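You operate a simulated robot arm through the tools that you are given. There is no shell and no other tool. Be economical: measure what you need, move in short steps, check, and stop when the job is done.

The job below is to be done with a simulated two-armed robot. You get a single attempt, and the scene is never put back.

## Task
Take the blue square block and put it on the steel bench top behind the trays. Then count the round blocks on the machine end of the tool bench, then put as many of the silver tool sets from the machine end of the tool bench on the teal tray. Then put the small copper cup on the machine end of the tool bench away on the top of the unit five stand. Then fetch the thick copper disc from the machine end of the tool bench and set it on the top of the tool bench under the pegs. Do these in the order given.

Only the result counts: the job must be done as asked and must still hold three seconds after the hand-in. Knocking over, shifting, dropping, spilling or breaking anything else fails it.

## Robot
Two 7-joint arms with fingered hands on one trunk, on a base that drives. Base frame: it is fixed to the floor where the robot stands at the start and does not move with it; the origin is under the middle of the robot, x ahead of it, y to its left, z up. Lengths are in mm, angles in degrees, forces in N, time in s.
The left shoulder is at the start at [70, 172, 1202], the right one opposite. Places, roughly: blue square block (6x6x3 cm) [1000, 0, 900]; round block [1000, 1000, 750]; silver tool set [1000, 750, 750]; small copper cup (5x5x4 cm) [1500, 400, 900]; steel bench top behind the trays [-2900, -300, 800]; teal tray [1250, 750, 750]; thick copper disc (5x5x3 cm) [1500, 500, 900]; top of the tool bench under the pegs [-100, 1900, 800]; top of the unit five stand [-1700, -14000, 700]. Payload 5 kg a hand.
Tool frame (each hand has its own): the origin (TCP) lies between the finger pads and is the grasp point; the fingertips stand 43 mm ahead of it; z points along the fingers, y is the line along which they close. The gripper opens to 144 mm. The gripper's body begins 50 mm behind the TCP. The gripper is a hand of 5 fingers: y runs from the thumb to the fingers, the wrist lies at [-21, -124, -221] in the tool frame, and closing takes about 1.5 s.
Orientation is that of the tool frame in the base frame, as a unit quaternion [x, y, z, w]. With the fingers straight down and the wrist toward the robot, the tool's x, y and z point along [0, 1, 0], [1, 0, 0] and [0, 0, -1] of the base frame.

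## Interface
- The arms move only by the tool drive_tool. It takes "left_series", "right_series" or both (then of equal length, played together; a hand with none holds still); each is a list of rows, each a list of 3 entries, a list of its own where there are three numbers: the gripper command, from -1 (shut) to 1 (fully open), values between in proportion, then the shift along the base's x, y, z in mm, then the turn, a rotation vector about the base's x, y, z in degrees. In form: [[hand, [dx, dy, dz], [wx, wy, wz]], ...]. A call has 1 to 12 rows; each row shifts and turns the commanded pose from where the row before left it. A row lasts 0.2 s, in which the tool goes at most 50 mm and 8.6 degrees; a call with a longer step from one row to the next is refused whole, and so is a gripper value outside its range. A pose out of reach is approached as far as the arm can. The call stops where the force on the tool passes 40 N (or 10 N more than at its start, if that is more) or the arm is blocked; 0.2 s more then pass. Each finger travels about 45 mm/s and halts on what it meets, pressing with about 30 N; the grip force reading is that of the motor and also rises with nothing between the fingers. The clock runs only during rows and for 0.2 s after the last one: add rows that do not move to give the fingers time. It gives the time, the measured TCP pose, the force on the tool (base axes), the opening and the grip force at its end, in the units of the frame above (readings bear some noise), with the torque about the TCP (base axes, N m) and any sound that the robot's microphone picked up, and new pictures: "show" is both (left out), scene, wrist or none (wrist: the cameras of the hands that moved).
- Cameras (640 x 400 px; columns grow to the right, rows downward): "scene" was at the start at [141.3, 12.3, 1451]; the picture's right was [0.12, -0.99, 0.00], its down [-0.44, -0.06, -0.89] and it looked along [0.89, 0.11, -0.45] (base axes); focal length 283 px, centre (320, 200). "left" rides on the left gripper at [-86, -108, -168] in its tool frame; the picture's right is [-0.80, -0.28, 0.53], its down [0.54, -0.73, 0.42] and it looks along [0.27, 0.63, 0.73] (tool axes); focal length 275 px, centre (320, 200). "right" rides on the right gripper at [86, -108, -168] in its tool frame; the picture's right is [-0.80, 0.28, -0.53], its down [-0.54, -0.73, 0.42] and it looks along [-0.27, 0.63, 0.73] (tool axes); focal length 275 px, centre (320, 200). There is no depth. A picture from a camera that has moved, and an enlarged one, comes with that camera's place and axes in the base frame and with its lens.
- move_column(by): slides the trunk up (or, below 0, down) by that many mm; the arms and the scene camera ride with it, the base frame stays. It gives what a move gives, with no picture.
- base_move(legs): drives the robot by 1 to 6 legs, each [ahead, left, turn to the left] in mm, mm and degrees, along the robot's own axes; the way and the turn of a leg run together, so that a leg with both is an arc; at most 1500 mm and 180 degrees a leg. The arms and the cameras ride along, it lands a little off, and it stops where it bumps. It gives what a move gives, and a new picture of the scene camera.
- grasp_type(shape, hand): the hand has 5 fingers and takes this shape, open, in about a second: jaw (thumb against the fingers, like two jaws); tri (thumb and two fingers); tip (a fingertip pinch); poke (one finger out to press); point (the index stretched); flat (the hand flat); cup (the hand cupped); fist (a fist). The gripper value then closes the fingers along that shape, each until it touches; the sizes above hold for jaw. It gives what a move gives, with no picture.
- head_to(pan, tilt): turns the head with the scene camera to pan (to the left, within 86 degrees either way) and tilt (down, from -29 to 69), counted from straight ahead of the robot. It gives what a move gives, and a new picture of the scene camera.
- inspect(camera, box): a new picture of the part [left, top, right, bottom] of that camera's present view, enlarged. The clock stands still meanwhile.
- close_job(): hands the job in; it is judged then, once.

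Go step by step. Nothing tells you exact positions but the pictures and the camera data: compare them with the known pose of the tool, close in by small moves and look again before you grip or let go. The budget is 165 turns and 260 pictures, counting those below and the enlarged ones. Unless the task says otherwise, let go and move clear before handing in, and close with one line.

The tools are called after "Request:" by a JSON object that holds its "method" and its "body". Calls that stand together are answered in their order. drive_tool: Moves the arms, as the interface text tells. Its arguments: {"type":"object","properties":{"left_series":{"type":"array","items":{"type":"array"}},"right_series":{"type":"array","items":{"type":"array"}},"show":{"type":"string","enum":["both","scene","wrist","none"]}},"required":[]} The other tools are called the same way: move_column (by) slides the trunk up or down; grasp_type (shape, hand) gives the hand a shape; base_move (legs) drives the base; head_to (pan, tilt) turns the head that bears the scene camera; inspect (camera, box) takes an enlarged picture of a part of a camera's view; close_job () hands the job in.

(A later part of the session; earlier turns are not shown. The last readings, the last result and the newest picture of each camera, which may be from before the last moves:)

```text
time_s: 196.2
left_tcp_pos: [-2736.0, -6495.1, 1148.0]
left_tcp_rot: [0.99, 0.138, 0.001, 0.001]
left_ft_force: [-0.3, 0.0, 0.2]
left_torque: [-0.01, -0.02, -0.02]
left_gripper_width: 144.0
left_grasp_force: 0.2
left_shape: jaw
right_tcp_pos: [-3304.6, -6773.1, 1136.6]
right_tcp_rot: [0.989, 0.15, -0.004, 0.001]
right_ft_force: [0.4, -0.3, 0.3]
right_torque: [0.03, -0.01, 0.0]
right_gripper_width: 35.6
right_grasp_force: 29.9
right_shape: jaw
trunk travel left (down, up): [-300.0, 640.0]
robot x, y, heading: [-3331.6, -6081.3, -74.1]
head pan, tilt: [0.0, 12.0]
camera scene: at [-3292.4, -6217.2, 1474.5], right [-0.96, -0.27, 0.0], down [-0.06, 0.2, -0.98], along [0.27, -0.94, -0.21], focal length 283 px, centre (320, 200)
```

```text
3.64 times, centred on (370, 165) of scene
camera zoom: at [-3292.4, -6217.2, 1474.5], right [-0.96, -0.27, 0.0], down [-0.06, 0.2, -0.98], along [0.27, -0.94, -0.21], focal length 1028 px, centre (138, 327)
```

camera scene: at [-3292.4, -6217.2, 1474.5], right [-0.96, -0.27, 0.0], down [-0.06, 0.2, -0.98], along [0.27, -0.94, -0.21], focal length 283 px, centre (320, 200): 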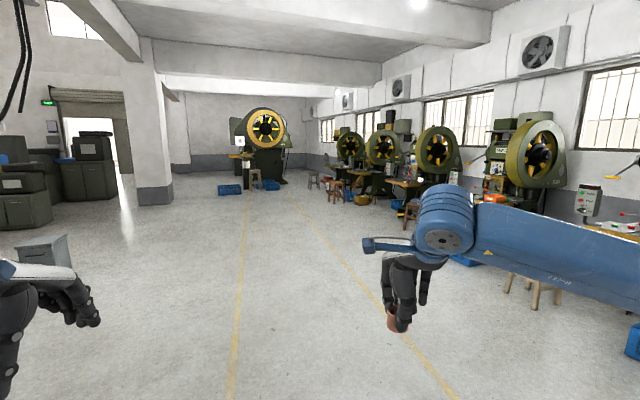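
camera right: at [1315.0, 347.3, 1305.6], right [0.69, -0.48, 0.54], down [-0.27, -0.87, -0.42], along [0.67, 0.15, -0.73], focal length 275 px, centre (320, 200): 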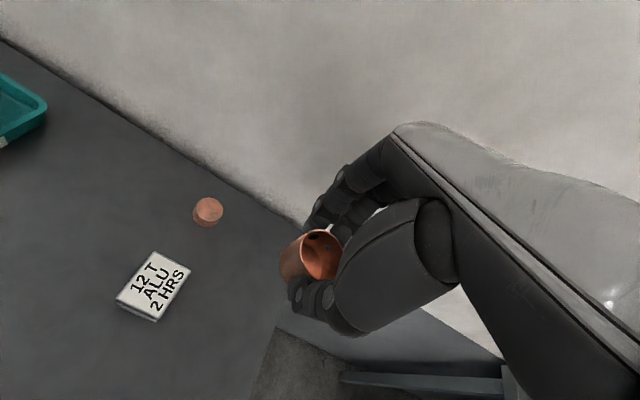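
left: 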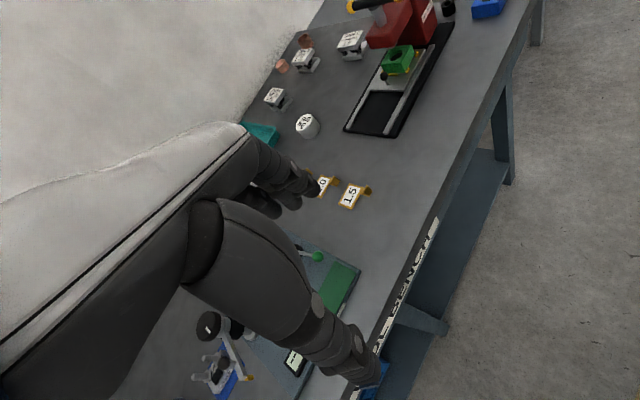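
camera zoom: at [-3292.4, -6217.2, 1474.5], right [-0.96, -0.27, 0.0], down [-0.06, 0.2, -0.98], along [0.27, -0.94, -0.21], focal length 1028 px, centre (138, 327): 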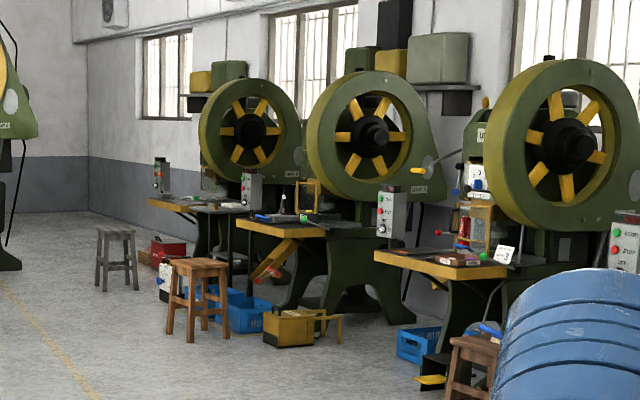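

Unit five is the far press with the wood-edged stand at zoom (200,205). I drive down the hall to come in front of it.

Request:
{"method": "base_move", "body": {"legs": [[0, 0, 6], [1500, 0, 0], [1500, 0, 0], [1500, 0, 0], [1200, 0, 0], [0, 0, -30]]}}

Request:
{"method": "head_to", "body": {"pan": 0, "tilt": 20}}

```text
time_s: 225.4
left_tcp_pos: [-925.5, -12045.1, 1148.3]
left_tcp_rot: [0.996, -0.088, 0.0, 0.001]
left_ft_force: [-0.5, -0.2, -0.2]
left_torque: [0.0, 0.01, 0.01]
left_gripper_width: 143.7
left_grasp_force: 0.1
left_shape: jaw
right_tcp_pos: [-1558.6, -12046.7, 1136.2]
right_tcp_rot: [0.997, -0.075, -0.003, 0.0]
right_ft_force: [-0.1, -0.9, -0.9]
right_torque: [0.0, -0.01, 0.02]
right_gripper_width: 36.2
right_grasp_force: 30.0
right_shape: jaw
trunk travel left (down, up): [-300.0, 640.0]
robot x, y, heading: [-1279.9, -11410.4, -100.0]
head pan, tilt: [0.0, 12.0]
camera scene: at [-1305.7, -11552.3, 1474.5], right [-0.98, 0.17, 0.0], down [0.04, 0.2, -0.98], along [-0.17, -0.96, -0.21], focal length 283 px, centre (320, 200)
```

scene: 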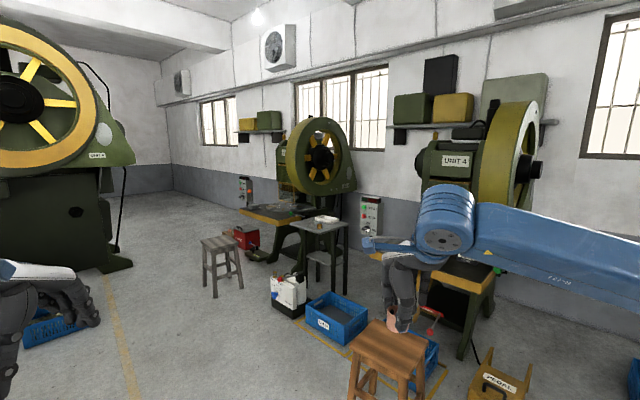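

```text
time_s: 226.1
left_tcp_pos: [-926.0, -12045.7, 1148.5]
left_tcp_rot: [0.996, -0.089, 0.0, 0.001]
left_ft_force: [-0.4, -0.1, -0.1]
left_torque: [0.01, -0.03, -0.02]
left_gripper_width: 143.8
left_grasp_force: 0.0
left_shape: jaw
right_tcp_pos: [-1558.2, -12045.5, 1136.3]
right_tcp_rot: [0.997, -0.074, -0.003, 0.0]
right_ft_force: [0.0, 0.9, -0.4]
right_torque: [0.01, 0.03, -0.02]
right_gripper_width: 35.7
right_grasp_force: 29.6
right_shape: jaw
trunk travel left (down, up): [-300.0, 640.0]
robot x, y, heading: [-1280.7, -11407.9, -99.9]
head pan, tilt: [0.0, 20.0]
camera scene: at [-1305.7, -11552.2, 1461.5], right [-0.98, 0.17, 0.0], down [0.06, 0.34, -0.94], along [-0.16, -0.93, -0.34], focal length 283 px, centre (320, 200)
```

scene: 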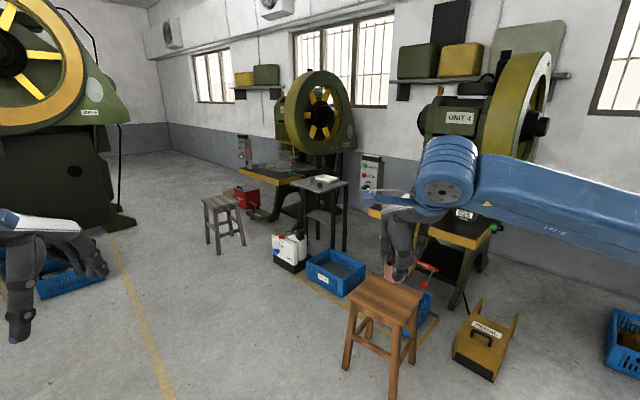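

The target projects onto the small dark stand at pixel (320,184) beside unit five, with a small thing already on it. I enlarge it.

Request:
{"method": "inspect", "body": {"camera": "scene", "box": [255, 150, 385, 270]}}

```text
3.33 times, centred on (320, 210) of scene
camera zoom: at [-1305.7, -11552.2, 1461.5], right [-0.98, 0.17, 0.0], down [0.06, 0.34, -0.94], along [-0.16, -0.93, -0.34], focal length 942 px, centre (320, 167)
```

zoom: 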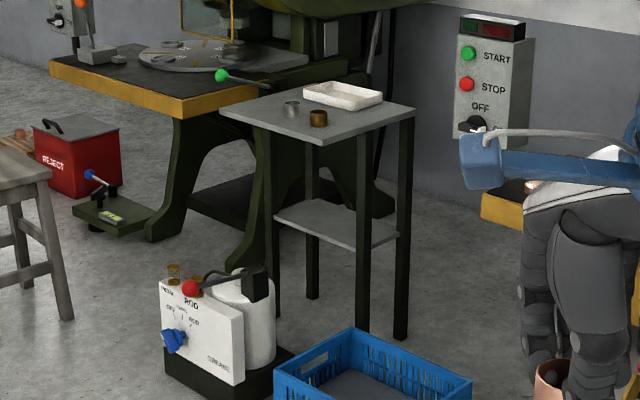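

The stand top carries a white tray and two small rings, with free space toward its near edge. A white can and stools are on the floor, so I come in from the aisle side, between them.

Request:
{"method": "base_move", "body": {"legs": [[0, 0, 22.9], [1150, 0, 0], [1141, 0, 0], [0, 0, -68]]}}

Request:
{"method": "head_to", "body": {"pan": -8, "tilt": 38}}

```text
time_s: 241.6
left_tcp_pos: [-962.1, -14339.1, 1149.0]
left_tcp_rot: [0.887, -0.462, 0.0, 0.001]
left_ft_force: [-0.6, -0.5, -0.3]
left_torque: [-0.01, -0.01, -0.01]
left_gripper_width: 144.1
left_grasp_force: 0.2
left_shape: jaw
right_tcp_pos: [-1410.0, -13892.2, 1137.6]
right_tcp_rot: [0.893, -0.451, -0.004, -0.001]
right_ft_force: [-0.2, 0.2, -0.1]
right_torque: [0.01, 0.01, 0.01]
right_gripper_width: 35.3
right_grasp_force: 29.8
right_shape: jaw
trunk travel left (down, up): [-300.0, 640.0]
robot x, y, heading: [-765.0, -13640.8, -145.0]
head pan, tilt: [0.0, 20.0]
camera scene: at [-882.1, -13721.7, 1461.5], right [-0.57, 0.82, 0.0], down [0.28, 0.2, -0.94], along [-0.77, -0.54, -0.34], focal length 283 px, centre (320, 200)
```

scene: 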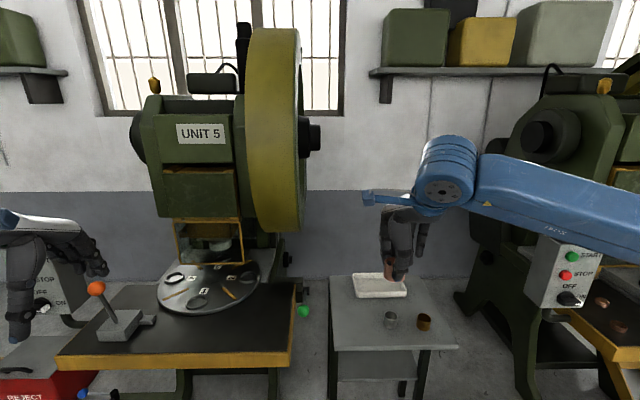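

```text
time_s: 242.4
left_tcp_pos: [-961.1, -14339.0, 1148.2]
left_tcp_rot: [0.887, -0.462, 0.0, 0.001]
left_ft_force: [-0.3, -0.5, -0.5]
left_torque: [0.01, 0.01, -0.05]
left_gripper_width: 144.1
left_grasp_force: 0.0
left_shape: jaw
right_tcp_pos: [-1409.2, -13892.6, 1135.9]
right_tcp_rot: [0.892, -0.451, -0.004, -0.001]
right_ft_force: [-0.2, 0.6, 0.7]
right_torque: [-0.01, 0.01, -0.02]
right_gripper_width: 35.6
right_grasp_force: 30.1
right_shape: jaw
trunk travel left (down, up): [-300.0, 640.0]
robot x, y, heading: [-763.0, -13641.5, -144.9]
head pan, tilt: [-8.0, 38.0]
camera scene: at [-882.6, -13707.7, 1433.1], right [-0.45, 0.89, 0.0], down [0.55, 0.28, -0.79], along [-0.7, -0.36, -0.62], focal length 283 px, centre (320, 200)
```

scene: 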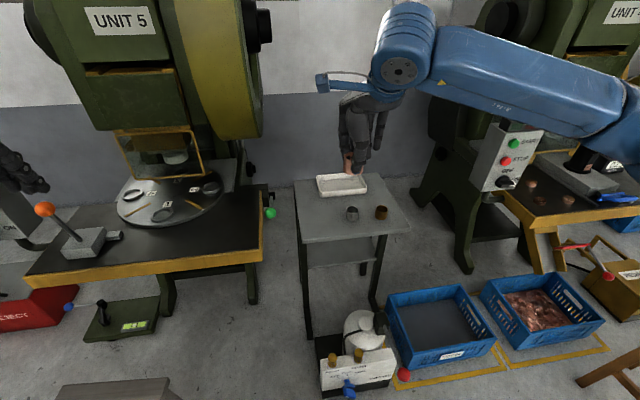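

I see unit 5 and the stand to its right, z ≈ 690–700. Its front-left part near [-1625, -14080] is free. I move 100 mm ahead and lower the trunk.

Request:
{"method": "base_move", "body": {"legs": [[100, 0, 0]]}}

Request:
{"method": "move_column", "body": {"by": -180}}

Request:
{"method": "head_to", "body": {"pan": -10, "tilt": 40}}

```text
time_s: 243.5
left_tcp_pos: [-1044.2, -14396.8, 1147.4]
left_tcp_rot: [0.886, -0.463, 0.0, 0.0]
left_ft_force: [-0.9, -0.6, -0.6]
left_torque: [0.06, -0.03, 0.0]
left_gripper_width: 143.8
left_grasp_force: 0.0
left_shape: jaw
right_tcp_pos: [-1491.5, -13949.8, 1135.3]
right_tcp_rot: [0.892, -0.452, -0.004, -0.001]
right_ft_force: [-0.6, 0.2, -0.6]
right_torque: [0.05, -0.05, 0.0]
right_gripper_width: 35.7
right_grasp_force: 30.1
right_shape: jaw
trunk travel left (down, up): [-300.0, 640.0]
robot x, y, heading: [-848.9, -13698.4, -144.9]
head pan, tilt: [-8.0, 38.0]
camera scene: at [-964.7, -13764.9, 1433.1], right [-0.45, 0.89, 0.0], down [0.55, 0.28, -0.79], along [-0.7, -0.36, -0.62], focal length 283 px, centre (320, 200)
```

scene: 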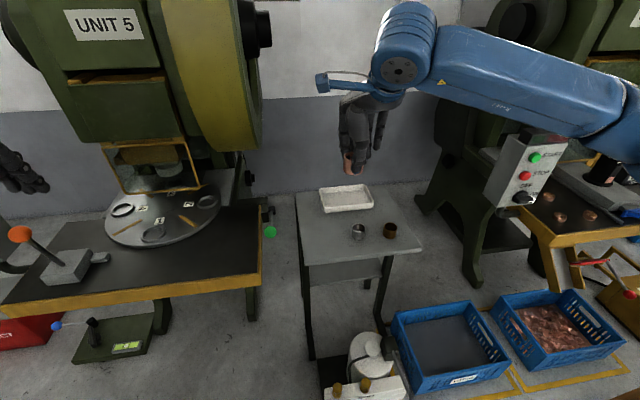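

```text
time_s: 245.5
left_tcp_pos: [-1044.8, -14396.7, 967.7]
left_tcp_rot: [0.887, -0.462, 0.0, 0.002]
left_ft_force: [0.3, 0.9, -0.3]
left_torque: [-0.02, 0.01, 0.0]
left_gripper_width: 143.8
left_grasp_force: 0.0
left_shape: jaw
right_tcp_pos: [-1492.3, -13949.2, 957.9]
right_tcp_rot: [0.892, -0.451, -0.004, -0.001]
right_ft_force: [0.0, -0.3, 0.2]
right_torque: [-0.06, -0.01, 0.03]
right_gripper_width: 35.7
right_grasp_force: 30.5
right_shape: jaw
trunk travel left (down, up): [-120.0, 820.0]
robot x, y, heading: [-850.6, -13697.9, -145.0]
head pan, tilt: [-8.0, 38.0]
```

```text
time_s: 246.1
left_tcp_pos: [-1043.0, -14395.8, 968.8]
left_tcp_rot: [0.887, -0.463, -0.001, 0.001]
left_ft_force: [0.1, 0.5, 0.5]
left_torque: [0.01, -0.01, 0.02]
left_gripper_width: 143.9
left_grasp_force: 0.1
left_shape: jaw
right_tcp_pos: [-1492.0, -13950.7, 956.2]
right_tcp_rot: [0.893, -0.451, -0.004, 0.0]
right_ft_force: [-0.7, -0.5, -1.3]
right_torque: [-0.01, -0.01, 0.02]
right_gripper_width: 35.6
right_grasp_force: 30.6
right_shape: jaw
trunk travel left (down, up): [-120.0, 820.0]
robot x, y, heading: [-847.1, -13699.6, -145.0]
head pan, tilt: [-10.0, 40.0]
camera scene: at [-964.4, -13761.4, 1250.1], right [-0.42, 0.91, 0.0], down [0.58, 0.27, -0.77], along [-0.69, -0.32, -0.64], focal length 283 px, centre (320, 200)
```

scene: 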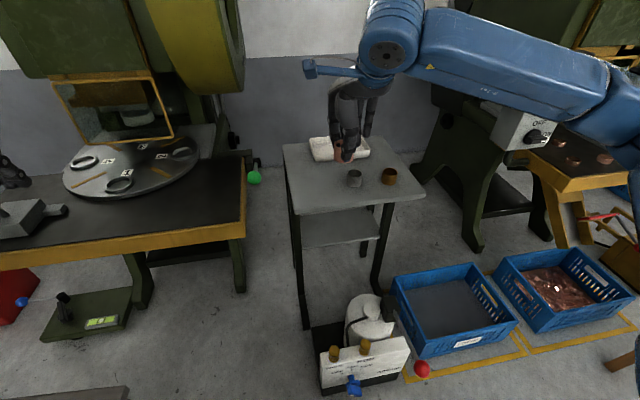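

The hand is above; I move it over the free front-left part and partly down.

Request:
{"method": "drive_tool", "body": {"right_series": [[-1, [-33, -33, 0], [0, 0, 0]], [-1, [-33, -33, 0], [0, 0, 0]], [-1, [-33, -32, 0], [0, 0, 0]], [-1, [-33, -32, 0], [0, 0, 0]], [-1, [0, 0, -45], [0, 0, 0]], [-1, [0, 0, -45], [0, 0, 0]], [-1, [0, 0, -40], [0, 0, 0]]]}}

```text
time_s: 247.7
left_tcp_pos: [-1046.0, -14396.1, 967.7]
left_tcp_rot: [0.887, -0.462, 0.001, 0.001]
left_ft_force: [-0.2, -0.2, 0.1]
left_torque: [-0.01, -0.03, -0.01]
left_gripper_width: 143.8
left_grasp_force: 0.0
left_shape: jaw
right_tcp_pos: [-1623.7, -14082.3, 828.0]
right_tcp_rot: [0.893, -0.451, -0.004, 0.0]
right_ft_force: [-1.5, -0.1, -0.5]
right_torque: [-0.02, -0.04, 0.0]
right_gripper_width: 35.8
right_grasp_force: 29.4
right_shape: jaw
trunk travel left (down, up): [-120.0, 820.0]
robot x, y, heading: [-845.9, -13697.3, -145.1]
head pan, tilt: [-10.0, 40.0]
camera scene: at [-965.4, -13761.4, 1250.0], right [-0.42, 0.91, 0.0], down [0.58, 0.27, -0.77], along [-0.69, -0.32, -0.64], focal length 283 px, centre (320, 200)
camera right: at [-1484.0, -14086.8, 993.4], right [-0.7, 0.47, 0.54], down [0.26, 0.87, -0.42], along [-0.67, -0.15, -0.73], focal length 275 px, centre (320, 200)
```

scene: 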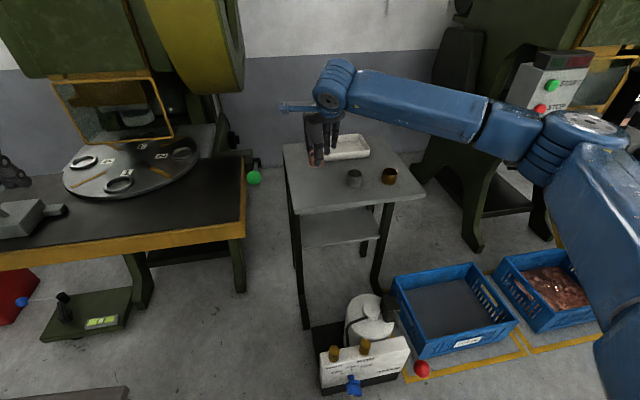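
right: 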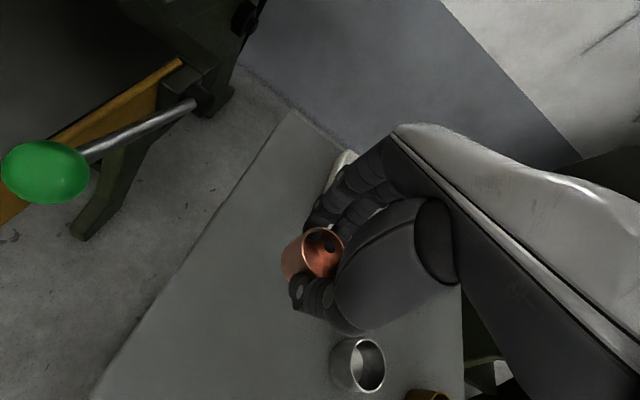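

Request:
{"method": "drive_tool", "body": {"right_series": [[-1, [12, 4, -30], [0, 0, 0]], [-1, [0, 0, -25], [0, 0, 0]], [-1, [0, 0, -4], [0, 0, 0]], [-1, [0, 0, -3], [0, 0, 0]], [-1, [0, 0, -3], [0, 0, 0]], [-1, [0, 0, -3], [0, 0, 0]], [-1, [0, 0, -2], [0, 0, 0]]], "show": "wrist"}}

Request:
{"method": "inspect", "body": {"camera": "scene", "box": [270, 90, 430, 220]}}

```text
time_s: 249.0
left_tcp_pos: [-1042.9, -14396.9, 967.7]
left_tcp_rot: [0.887, -0.462, 0.0, 0.002]
left_ft_force: [-0.7, -0.6, -0.6]
left_torque: [0.02, -0.05, -0.04]
left_gripper_width: 143.6
left_grasp_force: 0.1
left_shape: jaw
right_tcp_pos: [-1612.3, -14077.4, 769.5]
right_tcp_rot: [0.892, -0.451, -0.004, 0.007]
right_ft_force: [5.1, 2.4, 21.4]
right_torque: [0.11, -0.11, -0.01]
right_gripper_width: 37.4
right_grasp_force: 30.5
right_shape: jaw
trunk travel left (down, up): [-120.0, 820.0]
robot x, y, heading: [-846.0, -13696.6, -145.0]
head pan, tilt: [-10.0, 40.0]
stopped in row 6 (right hand): the force on the tool passed its limit (the readings are from after the stop); the commanded pose is now the measured one
camera right: at [-1471.1, -14080.5, 935.5], right [-0.69, 0.48, 0.54], down [0.26, 0.86, -0.43], along [-0.67, -0.16, -0.72], focal length 275 px, centre (320, 200)
```

right: 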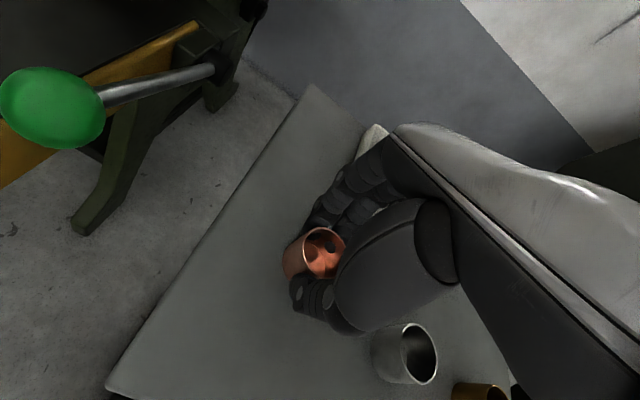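

```text
3.08 times, centred on (350, 155) of scene
camera zoom: at [-963.3, -13760.7, 1250.0], right [-0.42, 0.91, 0.0], down [0.58, 0.27, -0.77], along [-0.69, -0.32, -0.64], focal length 870 px, centre (228, 338)
```

zoom: 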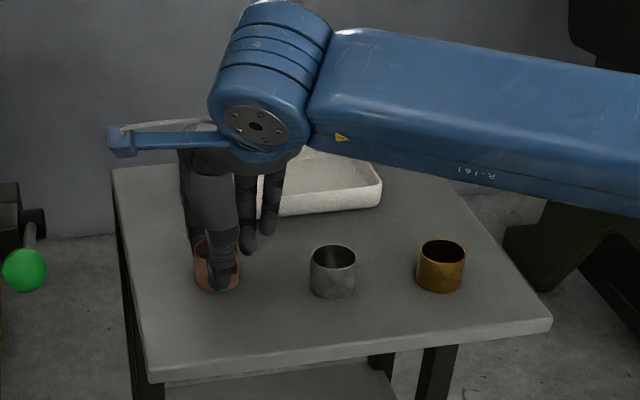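

The cup is down on the stand (z≈718), in line with a silver and a brass cup. The tray is about 109 mm behind it, so I open moderately and rise.

Request:
{"method": "drive_tool", "body": {"right_series": [[-1, [0, 0, 2], [0, 0, 0]], [-0.5, [0, 0, 0], [0, 0, 0]], [-0.2, [0, 0, 0], [0, 0, 0]], [0.05, [0, 0, 0], [0, 0, 0]], [0.1, [0, 0, 0], [0, 0, 0]], [0.1, [0, 0, 0], [0, 0, 0]], [0.1, [0, 0, 0], [0, 0, 0]], [0.1, [0, 0, 20], [0, 0, 0]], [0.1, [0, 0, 40], [0, 0, 0]], [0.1, [0, 0, 45], [0, 0, 0]], [0.1, [0, 0, 45], [0, 0, 0]]]}}

```text
time_s: 251.4
left_tcp_pos: [-1042.9, -14397.1, 968.6]
left_tcp_rot: [0.887, -0.462, 0.0, 0.002]
left_ft_force: [0.1, -0.4, 0.2]
left_torque: [0.03, 0.05, 0.02]
left_gripper_width: 143.7
left_grasp_force: 0.1
left_shape: jaw
right_tcp_pos: [-1612.1, -14077.7, 915.4]
right_tcp_rot: [0.893, -0.45, -0.004, 0.002]
right_ft_force: [0.7, -0.2, -1.1]
right_torque: [0.0, 0.06, 0.0]
right_gripper_width: 79.0
right_grasp_force: 0.1
right_shape: jaw
trunk travel left (down, up): [-120.0, 820.0]
robot x, y, heading: [-847.1, -13696.8, -145.2]
head pan, tilt: [-10.0, 40.0]
camera scene: at [-963.3, -13761.2, 1250.1], right [-0.42, 0.91, 0.0], down [0.58, 0.27, -0.77], along [-0.69, -0.32, -0.64], focal length 283 px, centre (320, 200)
camera right: at [-1471.2, -14080.7, 1081.4], right [-0.7, 0.47, 0.54], down [0.26, 0.87, -0.43], along [-0.67, -0.16, -0.72], focal length 275 px, centre (320, 200)
```

scene: 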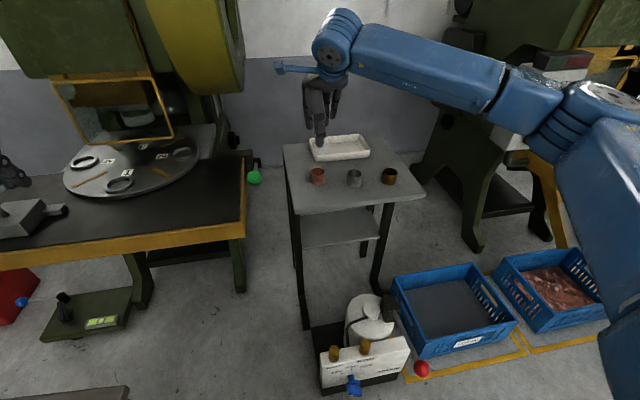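
right: 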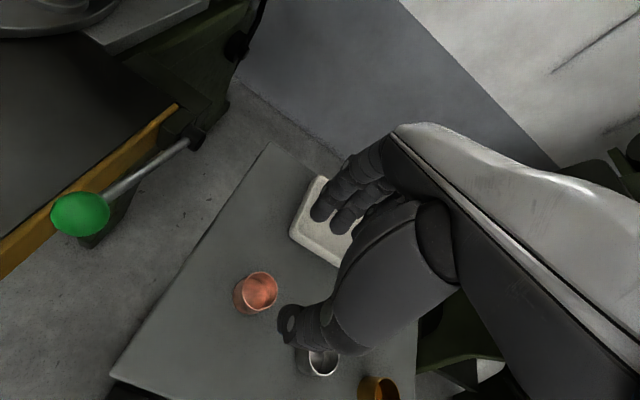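

The cup stands on the unit five stand. I raise the trunk, draw the arm back, and drive back the way I came.

Request:
{"method": "move_column", "body": {"by": 180}}

Request:
{"method": "drive_tool", "body": {"right_series": [[0.1, [40, 26, 10], [0, 0, 0]], [0.1, [40, 26, 0], [0, 0, 0]], [0.1, [40, 26, 0], [0, 0, 0]], [0.1, [40, 26, 0], [0, 0, 0]], [0.1, [30, 20, 0], [0, 0, 0]]], "show": "scene"}}

```text
time_s: 253.4
left_tcp_pos: [-1043.9, -14396.4, 1146.8]
left_tcp_rot: [0.886, -0.463, 0.0, 0.001]
left_ft_force: [-0.3, -0.7, 0.4]
left_torque: [0.0, -0.04, 0.01]
left_gripper_width: 144.0
left_grasp_force: 0.1
left_shape: jaw
right_tcp_pos: [-1613.9, -14077.2, 1095.3]
right_tcp_rot: [0.892, -0.451, -0.004, 0.003]
right_ft_force: [0.0, 0.0, -0.7]
right_torque: [-0.02, -0.01, 0.02]
right_gripper_width: 78.7
right_grasp_force: 0.1
right_shape: jaw
trunk travel left (down, up): [-300.0, 640.0]
robot x, y, heading: [-846.5, -13695.2, -144.8]
head pan, tilt: [-10.0, 40.0]
```

```text
time_s: 254.6
left_tcp_pos: [-1044.6, -14396.4, 1149.5]
left_tcp_rot: [0.887, -0.463, 0.0, 0.003]
left_ft_force: [0.6, -0.1, -0.6]
left_torque: [0.01, 0.0, 0.02]
left_gripper_width: 143.8
left_grasp_force: 0.1
left_shape: jaw
right_tcp_pos: [-1421.5, -13950.0, 1107.0]
right_tcp_rot: [0.893, -0.451, -0.004, 0.004]
right_ft_force: [0.4, 0.1, -0.5]
right_torque: [-0.02, -0.01, -0.01]
right_gripper_width: 79.0
right_grasp_force: 0.0
right_shape: jaw
trunk travel left (down, up): [-300.0, 640.0]
robot x, y, heading: [-847.9, -13696.3, -145.1]
head pan, tilt: [-10.0, 40.0]
camera scene: at [-964.0, -13761.0, 1430.2], right [-0.42, 0.91, 0.0], down [0.58, 0.27, -0.77], along [-0.69, -0.32, -0.64], focal length 283 px, centre (320, 200)
```

scene: 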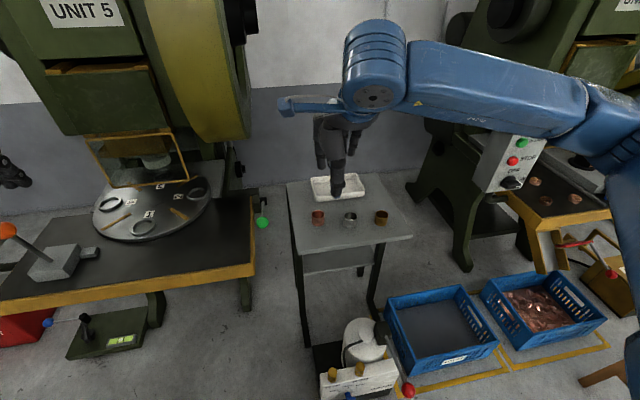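

Request:
{"method": "base_move", "body": {"legs": [[-250, 0, 0], [0, 0, -105.1], [1500, 0, 0], [1500, 0, 0], [1500, 0, 0], [1500, 0, 0]]}}

```text
time_s: 288.9
left_tcp_pos: [-3032.6, -7443.0, 1147.9]
left_tcp_rot: [-0.148, 0.989, 0.001, 0.0]
left_ft_force: [-0.9, 0.4, 0.5]
left_torque: [-0.01, -0.02, 0.0]
left_gripper_width: 143.9
left_grasp_force: 0.2
left_shape: jaw
right_tcp_pos: [-2492.5, -7220.3, 1107.6]
right_tcp_rot: [-0.161, 0.987, 0.006, 0.001]
right_ft_force: [0.8, 0.0, -0.2]
right_torque: [-0.04, 0.0, 0.01]
right_gripper_width: 78.9
right_grasp_force: 0.1
right_shape: jaw
trunk travel left (down, up): [-300.0, 640.0]
robot x, y, heading: [-2429.0, -7847.9, 107.1]
head pan, tilt: [-10.0, 40.0]
camera scene: at [-2452.9, -7714.3, 1430.1], right [0.99, 0.12, 0.0], down [0.08, -0.64, -0.77], along [-0.09, 0.76, -0.64], focal length 283 px, centre (320, 200)
```

scene: 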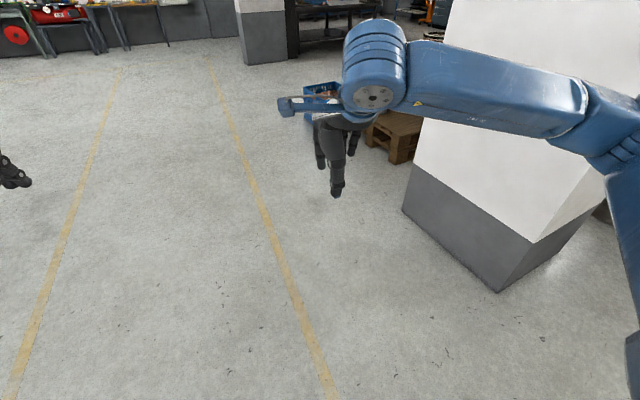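

I keep clear of the column on the right and retrace to the corridor.

Request:
{"method": "base_move", "body": {"legs": [[0, 0, 7], [1500, 0, 0], [1500, 0, 0], [530, 0, 0], [0, 0, -52]]}}

Request:
{"method": "head_to", "body": {"pan": 0, "tilt": 20}}

```text
time_s: 309.1
left_tcp_pos: [-4074.0, -3917.7, 1149.1]
left_tcp_rot: [0.238, 0.971, 0.001, -0.001]
left_ft_force: [-0.3, -0.1, 0.6]
left_torque: [0.02, -0.01, 0.01]
left_gripper_width: 144.1
left_grasp_force: 0.0
left_shape: jaw
right_tcp_pos: [-3532.7, -4136.7, 1107.7]
right_tcp_rot: [0.226, 0.974, 0.005, 0.003]
right_ft_force: [0.3, 1.1, 0.1]
right_torque: [0.0, 0.01, -0.02]
right_gripper_width: 79.2
right_grasp_force: 0.1
right_shape: jaw
trunk travel left (down, up): [-300.0, 640.0]
robot x, y, heading: [-3924.7, -4627.6, 62.8]
head pan, tilt: [-10.0, 40.0]
camera scene: at [-3851.6, -4515.7, 1430.1], right [0.79, -0.61, 0.0], down [-0.39, -0.51, -0.77], along [0.47, 0.61, -0.64], focal length 283 px, centre (320, 200)
```

scene: 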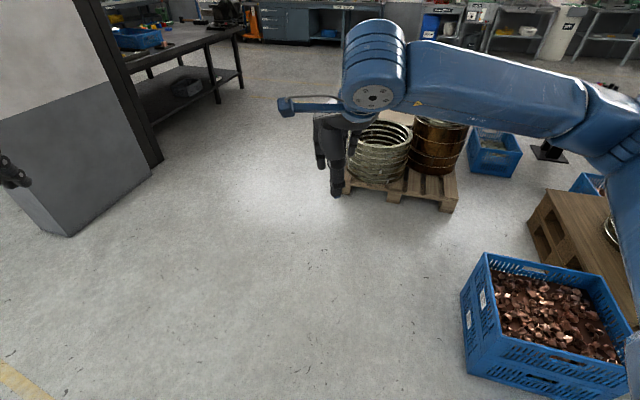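

```text
time_s: 309.9
left_tcp_pos: [-4074.6, -3917.0, 1148.3]
left_tcp_rot: [0.238, 0.971, 0.0, 0.0]
left_ft_force: [0.7, -0.2, -0.2]
left_torque: [-0.02, 0.0, -0.02]
left_gripper_width: 143.5
left_grasp_force: 0.0
left_shape: jaw
right_tcp_pos: [-3533.3, -4136.7, 1107.6]
right_tcp_rot: [0.225, 0.974, 0.005, 0.003]
right_ft_force: [0.2, 0.5, -0.3]
right_torque: [0.02, -0.02, -0.01]
right_gripper_width: 78.9
right_grasp_force: 0.1
right_shape: jaw
trunk travel left (down, up): [-300.0, 640.0]
robot x, y, heading: [-3925.0, -4629.2, 62.7]
head pan, tilt: [0.0, 20.0]
camera scene: at [-3860.6, -4500.6, 1461.4], right [0.89, -0.46, 0.0], down [-0.16, -0.3, -0.94], along [0.43, 0.83, -0.34], focal length 283 px, centre (320, 200)
```

scene: 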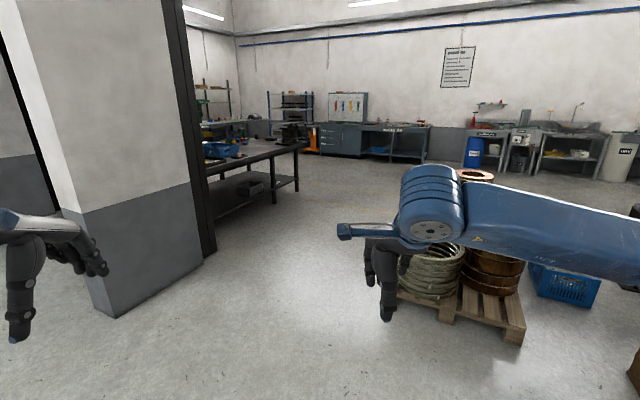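

Request:
{"method": "base_move", "body": {"legs": [[0, 0, 2], [1400, 0, 0], [1343, 0, 0], [0, 0, -30], [1500, 0, 0], [1000, 0, 0]]}}

```text
time_s: 336.6
left_tcp_pos: [-557.7, -36.4, 1147.2]
left_tcp_rot: [0.462, 0.887, 0.001, 0.0]
left_ft_force: [0.6, -0.1, 0.0]
left_torque: [0.0, 0.02, 0.02]
left_gripper_width: 143.8
left_grasp_force: 0.0
left_shape: jaw
right_tcp_pos: [-179.4, -479.5, 1106.5]
right_tcp_rot: [0.449, 0.894, 0.004, 0.004]
right_ft_force: [0.0, 0.7, 0.1]
right_torque: [-0.01, -0.01, -0.01]
right_gripper_width: 79.0
right_grasp_force: 0.2
right_shape: jaw
trunk travel left (down, up): [-300.0, 640.0]
robot x, y, heading: [-754.9, -735.5, 35.2]
head pan, tilt: [0.0, 20.0]
camera scene: at [-637.4, -652.8, 1461.5], right [0.58, -0.82, 0.0], down [-0.28, -0.2, -0.94], along [0.77, 0.54, -0.34], focal length 283 px, centre (320, 200)
```

scene: 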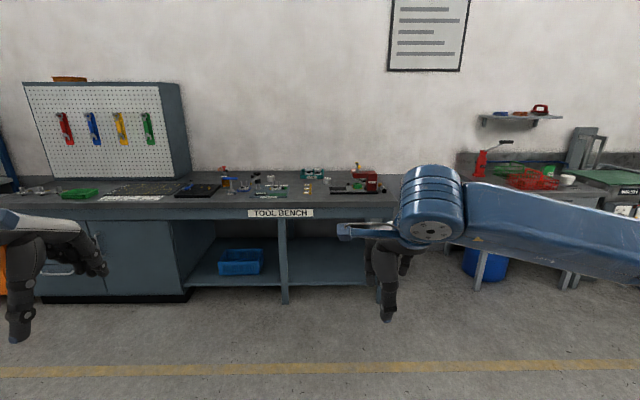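

Back at the tool bench. I raise the right hand and drive up in front of the disc.

Request:
{"method": "drive_tool", "body": {"right_series": [[0.1, [0, 0, 45], [0, 0, 0]], [0.1, [0, 0, 45], [0, 0, 0]]], "show": "none"}}

Request:
{"method": "base_move", "body": {"legs": [[0, -114, 0], [1250, 0, 0]]}}

Request:
{"method": "head_to", "body": {"pan": -5, "tilt": 35}}

```text
time_s: 337.2
left_tcp_pos: [-559.5, -36.8, 1148.1]
left_tcp_rot: [0.461, 0.887, 0.002, 0.0]
left_ft_force: [0.2, 0.2, 0.7]
left_torque: [0.01, -0.02, -0.01]
left_gripper_width: 143.9
left_grasp_force: 0.1
left_shape: jaw
right_tcp_pos: [-179.6, -480.6, 1196.1]
right_tcp_rot: [0.449, 0.894, 0.003, 0.005]
right_ft_force: [0.2, 1.1, 0.9]
right_torque: [0.01, 0.02, 0.01]
right_gripper_width: 79.0
right_grasp_force: 0.2
right_shape: jaw
trunk travel left (down, up): [-300.0, 640.0]
robot x, y, heading: [-748.0, -738.9, 35.2]
head pan, tilt: [0.0, 20.0]
```

```text
time_s: 344.4
left_tcp_pos: [526.2, 601.6, 1148.2]
left_tcp_rot: [0.458, 0.889, 0.001, -0.001]
left_ft_force: [-0.8, 0.1, -0.7]
left_torque: [-0.03, -0.04, 0.0]
left_gripper_width: 143.8
left_grasp_force: 0.0
left_shape: jaw
right_tcp_pos: [908.4, 159.5, 1197.6]
right_tcp_rot: [0.447, 0.895, 0.005, 0.004]
right_ft_force: [0.3, 0.7, 0.5]
right_torque: [-0.01, -0.01, 0.0]
right_gripper_width: 79.1
right_grasp_force: 0.0
right_shape: jaw
trunk travel left (down, up): [-300.0, 640.0]
robot x, y, heading: [334.7, -99.6, 35.3]
head pan, tilt: [0.0, 20.0]
camera scene: at [451.6, -16.2, 1461.5], right [0.58, -0.81, 0.0], down [-0.28, -0.2, -0.94], along [0.76, 0.55, -0.34], focal length 283 px, centre (320, 200)
```

scene: 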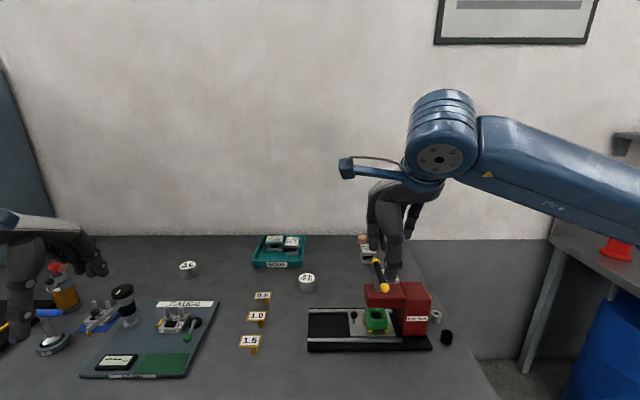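

```text
time_s: 345.2
left_tcp_pos: [526.3, 600.3, 1149.3]
left_tcp_rot: [0.458, 0.889, 0.003, 0.001]
left_ft_force: [-1.1, -0.5, -0.2]
left_torque: [-0.03, -0.01, 0.02]
left_gripper_width: 143.8
left_grasp_force: 0.0
left_shape: jaw
right_tcp_pos: [909.3, 158.9, 1196.5]
right_tcp_rot: [0.446, 0.895, 0.003, 0.004]
right_ft_force: [0.8, 1.0, 0.9]
right_torque: [0.02, 0.0, -0.03]
right_gripper_width: 79.2
right_grasp_force: 0.0
right_shape: jaw
trunk travel left (down, up): [-300.0, 640.0]
robot x, y, heading: [332.0, -99.9, 35.6]
head pan, tilt: [-5.0, 35.0]
camera scene: at [451.6, -25.6, 1437.7], right [0.51, -0.86, 0.0], down [-0.49, -0.29, -0.82], along [0.71, 0.42, -0.57], focal length 283 px, centre (320, 200)
```

scene: 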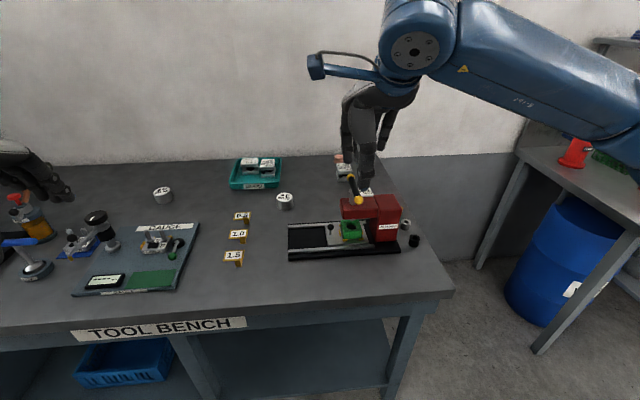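

The disc is far back (about 720 mm from the front edge), so I creep closer to the bench, then reach.

Request:
{"method": "base_move", "body": {"legs": [[285, 0, -0.6]]}}

Request:
{"method": "drive_tool", "body": {"right_series": [[0.15, [38, 26, 0], [0, 0, 0]], [0.15, [38, 26, 0], [0, 0, 0]], [0.15, [38, 26, 0], [0, 0, 0]], [0.15, [38, 26, 0], [0, 0, 0]], [0.15, [38, 26, 0], [0, 0, 0]]]}}

```text
time_s: 347.1
left_tcp_pos: [762.5, 762.4, 1148.9]
left_tcp_rot: [0.462, 0.887, 0.002, 0.0]
left_ft_force: [0.4, 0.0, -0.7]
left_torque: [-0.03, -0.04, -0.03]
left_gripper_width: 143.9
left_grasp_force: 0.1
left_shape: jaw
right_tcp_pos: [1142.6, 316.9, 1197.1]
right_tcp_rot: [0.451, 0.893, 0.004, 0.004]
right_ft_force: [0.8, -0.1, -0.3]
right_torque: [-0.02, 0.03, -0.02]
right_gripper_width: 79.0
right_grasp_force: 0.0
right_shape: jaw
trunk travel left (down, up): [-300.0, 640.0]
robot x, y, heading: [566.2, 60.9, 35.0]
head pan, tilt: [-5.0, 35.0]
camera scene: at [683.2, 136.6, 1437.7], right [0.5, -0.87, 0.0], down [-0.5, -0.29, -0.82], along [0.71, 0.41, -0.57], focal length 283 px, centre (320, 200)
```

scene: 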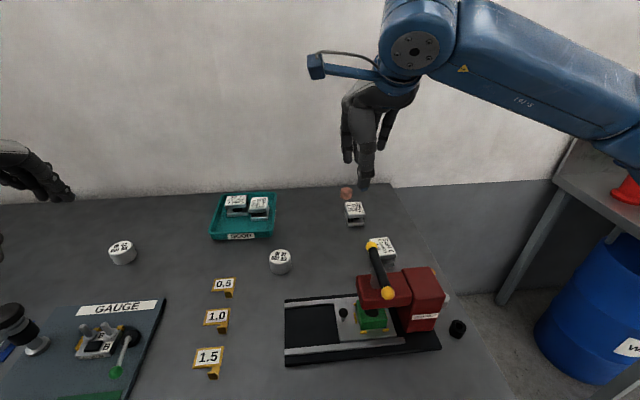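

```text
time_s: 348.3
left_tcp_pos: [763.9, 763.4, 1148.0]
left_tcp_rot: [0.462, 0.887, 0.001, -0.001]
left_ft_force: [0.1, 0.2, -0.5]
left_torque: [-0.02, 0.05, -0.01]
left_gripper_width: 144.1
left_grasp_force: 0.1
left_shape: jaw
right_tcp_pos: [1333.0, 449.3, 1197.3]
right_tcp_rot: [0.45, 0.893, 0.003, 0.004]
right_ft_force: [0.8, 0.7, -0.2]
right_torque: [-0.04, 0.02, -0.01]
right_gripper_width: 82.7
right_grasp_force: 0.1
right_shape: jaw
trunk travel left (down, up): [-300.0, 640.0]
robot x, y, heading: [563.1, 62.0, 34.8]
head pan, tilt: [-5.0, 35.0]
camera scene: at [684.1, 138.1, 1437.4], right [0.5, -0.87, 0.0], down [-0.5, -0.29, -0.82], along [0.71, 0.41, -0.57], focal length 283 px, centre (320, 200)
camera right: at [1193.5, 454.9, 1362.2], right [0.7, -0.47, 0.54], down [-0.26, -0.87, -0.43], along [0.67, 0.16, -0.72], focal length 275 px, centre (320, 200)
```

scene: 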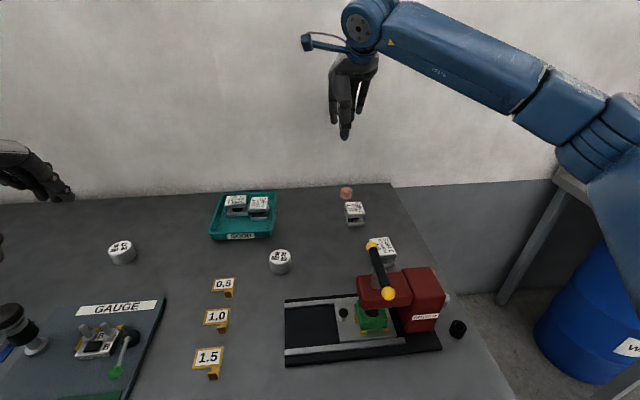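
right: 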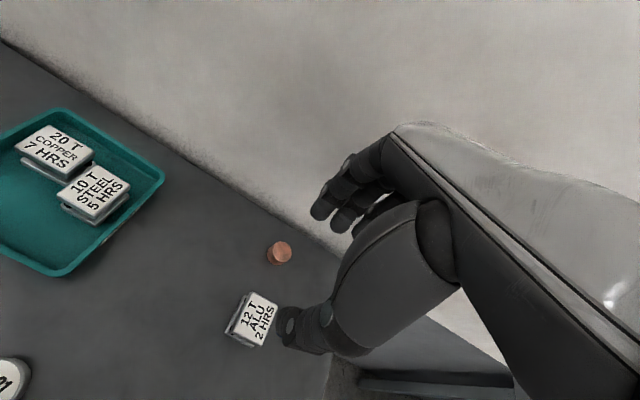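

The disc is at about [1489, 489]. I extend over it and lower to hover, to see whether the arm reaches.

Request:
{"method": "drive_tool", "body": {"right_series": [[0.15, [37, 10, -25], [0, 0, 0]], [0.15, [37, 10, -25], [0, 0, 0]], [0.15, [37, 10, -25], [0, 0, 0]], [0.15, [37, 8, -25], [0, 0, 0]], [0.15, [0, 0, -45], [0, 0, 0]], [0.15, [0, 0, -40], [0, 0, 0]]]}}

Request:
{"method": "inspect", "body": {"camera": "right", "box": [200, 190, 360, 330]}}

```text
time_s: 349.7
left_tcp_pos: [764.5, 762.1, 1147.7]
left_tcp_rot: [0.462, 0.887, 0.001, -0.001]
left_ft_force: [0.2, -0.2, 0.4]
left_torque: [-0.05, 0.04, -0.02]
left_gripper_width: 143.7
left_grasp_force: 0.0
left_shape: jaw
right_tcp_pos: [1482.3, 483.2, 1010.1]
right_tcp_rot: [0.45, 0.893, 0.003, 0.004]
right_ft_force: [0.9, 0.5, 0.7]
right_torque: [-0.04, 0.04, 0.02]
right_gripper_width: 82.4
right_grasp_force: 0.1
right_shape: jaw
trunk travel left (down, up): [-300.0, 640.0]
robot x, y, heading: [567.5, 63.2, 35.0]
head pan, tilt: [-5.0, 35.0]
camera scene: at [684.4, 137.1, 1437.6], right [0.5, -0.87, 0.0], down [-0.5, -0.29, -0.82], along [0.71, 0.41, -0.57], focal length 283 px, centre (320, 200)
camera right: at [1342.8, 489.3, 1175.1], right [0.7, -0.47, 0.54], down [-0.26, -0.87, -0.43], along [0.67, 0.16, -0.72], focal length 275 px, centre (320, 200)
```

scene: 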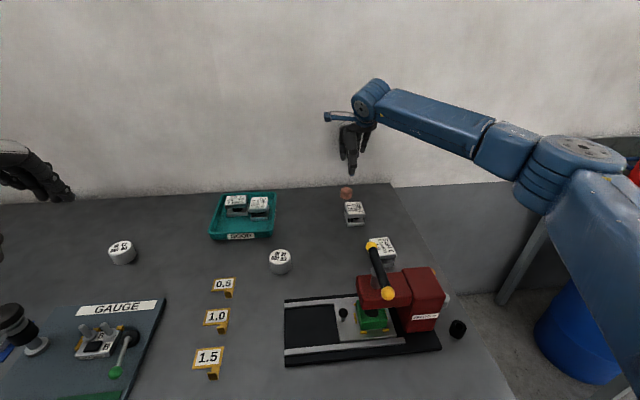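
right: 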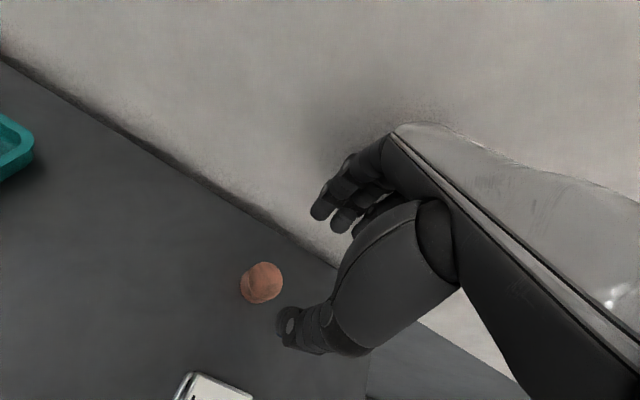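

```text
2.86 times, centred on (280, 260) of right
camera zoom: at [1342.8, 489.3, 1175.1], right [0.7, -0.47, 0.54], down [-0.26, -0.87, -0.43], along [0.67, 0.16, -0.72], focal length 786 px, centre (434, 29)
```

zoom: 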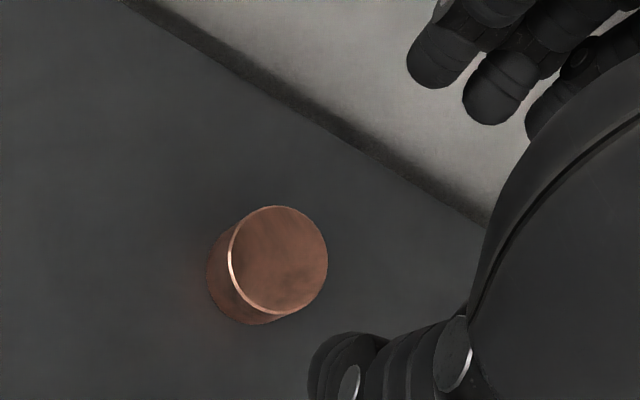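

The arm reaches, and the wall clearance stays the same on the way down. I centre over the disc, narrow the opening a bit and lower.

Request:
{"method": "drive_tool", "body": {"right_series": [[0.0, [5, 3, -20], [0, 0, 0]], [0.0, [0, 0, -40], [0, 0, 0]], [0.0, [0, 0, -35], [0, 0, 0]], [0.0, [0, 0, -15], [0, 0, 0]], [0.0, [0, 0, -9], [0, 0, 0]]]}}

```text
time_s: 350.9
left_tcp_pos: [763.6, 761.5, 1147.5]
left_tcp_rot: [0.462, 0.887, 0.001, 0.0]
left_ft_force: [-0.2, 0.2, -1.1]
left_torque: [-0.05, 0.01, 0.01]
left_gripper_width: 143.6
left_grasp_force: 0.0
left_shape: jaw
right_tcp_pos: [1484.7, 489.1, 892.4]
right_tcp_rot: [0.45, 0.893, 0.004, 0.004]
right_ft_force: [1.0, -0.3, 0.7]
right_torque: [0.04, 0.02, 0.01]
right_gripper_width: 72.4
right_grasp_force: 0.0
right_shape: jaw
trunk travel left (down, up): [-300.0, 640.0]
robot x, y, heading: [566.9, 61.4, 34.7]
head pan, tilt: [-5.0, 35.0]
camera scene: at [683.5, 136.9, 1437.6], right [0.5, -0.87, 0.0], down [-0.5, -0.29, -0.82], along [0.71, 0.41, -0.57], focal length 283 px, centre (320, 200)
camera right: at [1346.0, 493.1, 1057.1], right [0.7, -0.47, 0.54], down [-0.26, -0.87, -0.43], along [0.67, 0.16, -0.72], focal length 275 px, centre (320, 200)
```

scene: 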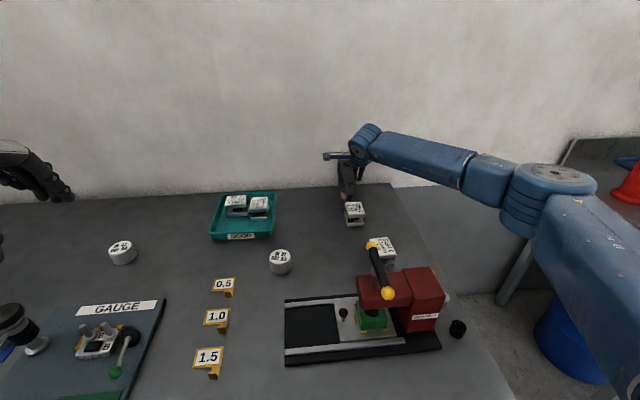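
right: 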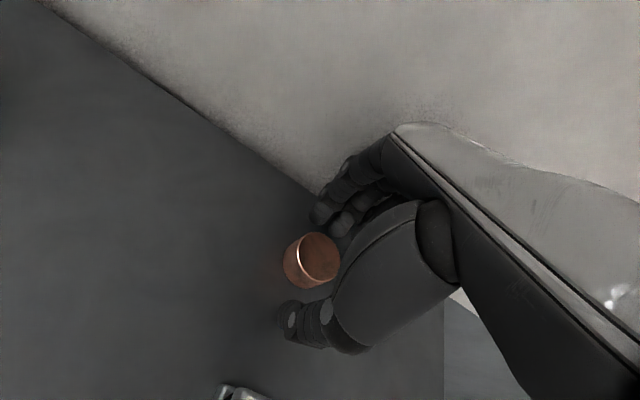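

Request:
{"method": "drive_tool", "body": {"right_series": [[0.0, [1, 0, -4], [0, 0, 0]], [-1, [0, 0, 0], [0, 0, 0]], [-1, [0, 0, 0], [0, 0, 0]], [-1, [0, 0, 0], [0, 0, 0]], [-1, [0, 0, 0], [0, 0, 0]], [-1, [0, 0, 0], [0, 0, 0]], [-1, [0, 0, 0], [0, 0, 0]]], "show": "wrist"}}

```text
time_s: 352.5
left_tcp_pos: [764.1, 762.3, 1148.2]
left_tcp_rot: [0.462, 0.887, 0.002, -0.001]
left_ft_force: [0.7, -1.4, 0.4]
left_torque: [0.02, 0.03, 0.01]
left_gripper_width: 143.8
left_grasp_force: 0.0
left_shape: jaw
right_tcp_pos: [1486.8, 488.2, 887.3]
right_tcp_rot: [0.45, 0.893, 0.004, 0.003]
right_ft_force: [0.0, 0.0, 0.6]
right_torque: [0.01, 0.01, 0.03]
right_gripper_width: 36.3
right_grasp_force: 30.0
right_shape: jaw
trunk travel left (down, up): [-300.0, 640.0]
robot x, y, heading: [564.9, 60.0, 35.0]
head pan, tilt: [-5.0, 35.0]
camera right: at [1346.7, 492.8, 1053.6], right [0.7, -0.47, 0.54], down [-0.26, -0.87, -0.43], along [0.67, 0.16, -0.72], focal length 275 px, centre (320, 200)
```

right: 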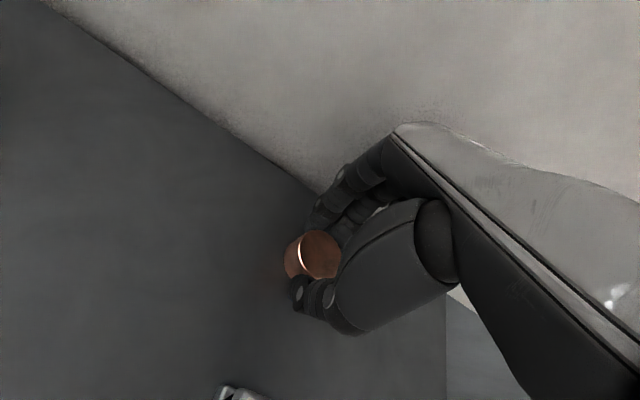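

Gripped. I lift straight up and then pull back high over the bench.

Request:
{"method": "drive_tool", "body": {"right_series": [[-1, [0, 0, 10], [0, 0, 0]], [-1, [0, 0, 30], [0, 0, 0]], [-1, [0, 0, 45], [0, 0, 0]], [-1, [0, 0, 45], [0, 0, 0]], [-1, [-10, -7, 45], [0, 0, 0]], [-1, [-20, -14, 40], [0, 0, 0]], [-1, [-20, -14, 40], [0, 0, 0]], [-1, [-20, -14, 40], [0, 0, 0]]]}}

```text
time_s: 354.3
left_tcp_pos: [762.0, 760.8, 1150.1]
left_tcp_rot: [0.463, 0.887, 0.001, 0.0]
left_ft_force: [-0.6, -0.9, 0.8]
left_torque: [0.05, -0.08, 0.01]
left_gripper_width: 143.6
left_grasp_force: 0.0
left_shape: jaw
right_tcp_pos: [1415.3, 439.1, 1184.2]
right_tcp_rot: [0.449, 0.893, 0.004, 0.004]
right_ft_force: [-1.4, -1.8, -3.5]
right_torque: [0.04, -0.02, -0.05]
right_gripper_width: 35.9
right_grasp_force: 29.7
right_shape: jaw
trunk travel left (down, up): [-300.0, 640.0]
robot x, y, heading: [565.0, 64.5, 34.9]
head pan, tilt: [-5.0, 35.0]
camera scene: at [681.7, 135.4, 1437.8], right [0.5, -0.87, 0.0], down [-0.5, -0.29, -0.82], along [0.71, 0.41, -0.57], focal length 283 px, centre (320, 200)
camera right: at [1275.6, 444.1, 1349.0], right [0.7, -0.47, 0.54], down [-0.26, -0.87, -0.43], along [0.67, 0.16, -0.72], focal length 275 px, centre (320, 200)
```

scene: 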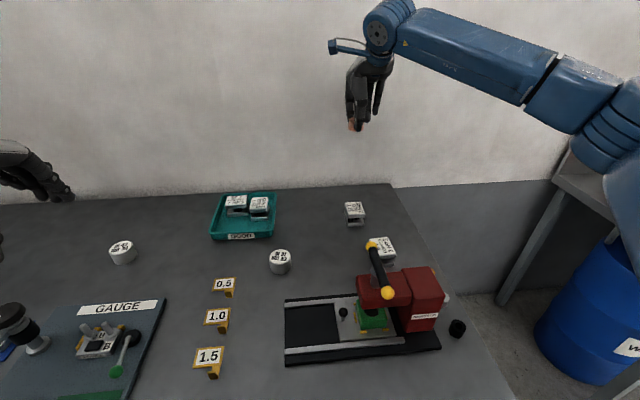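
right: 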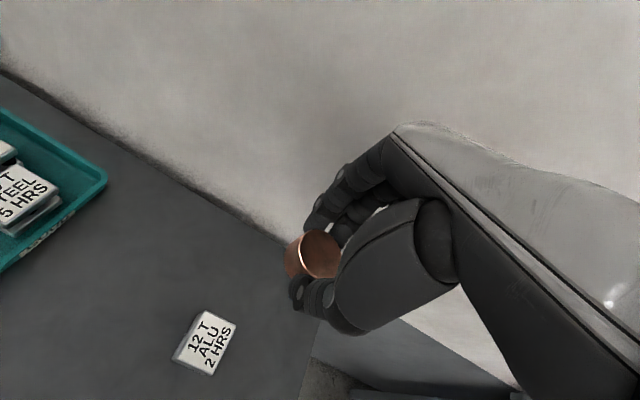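

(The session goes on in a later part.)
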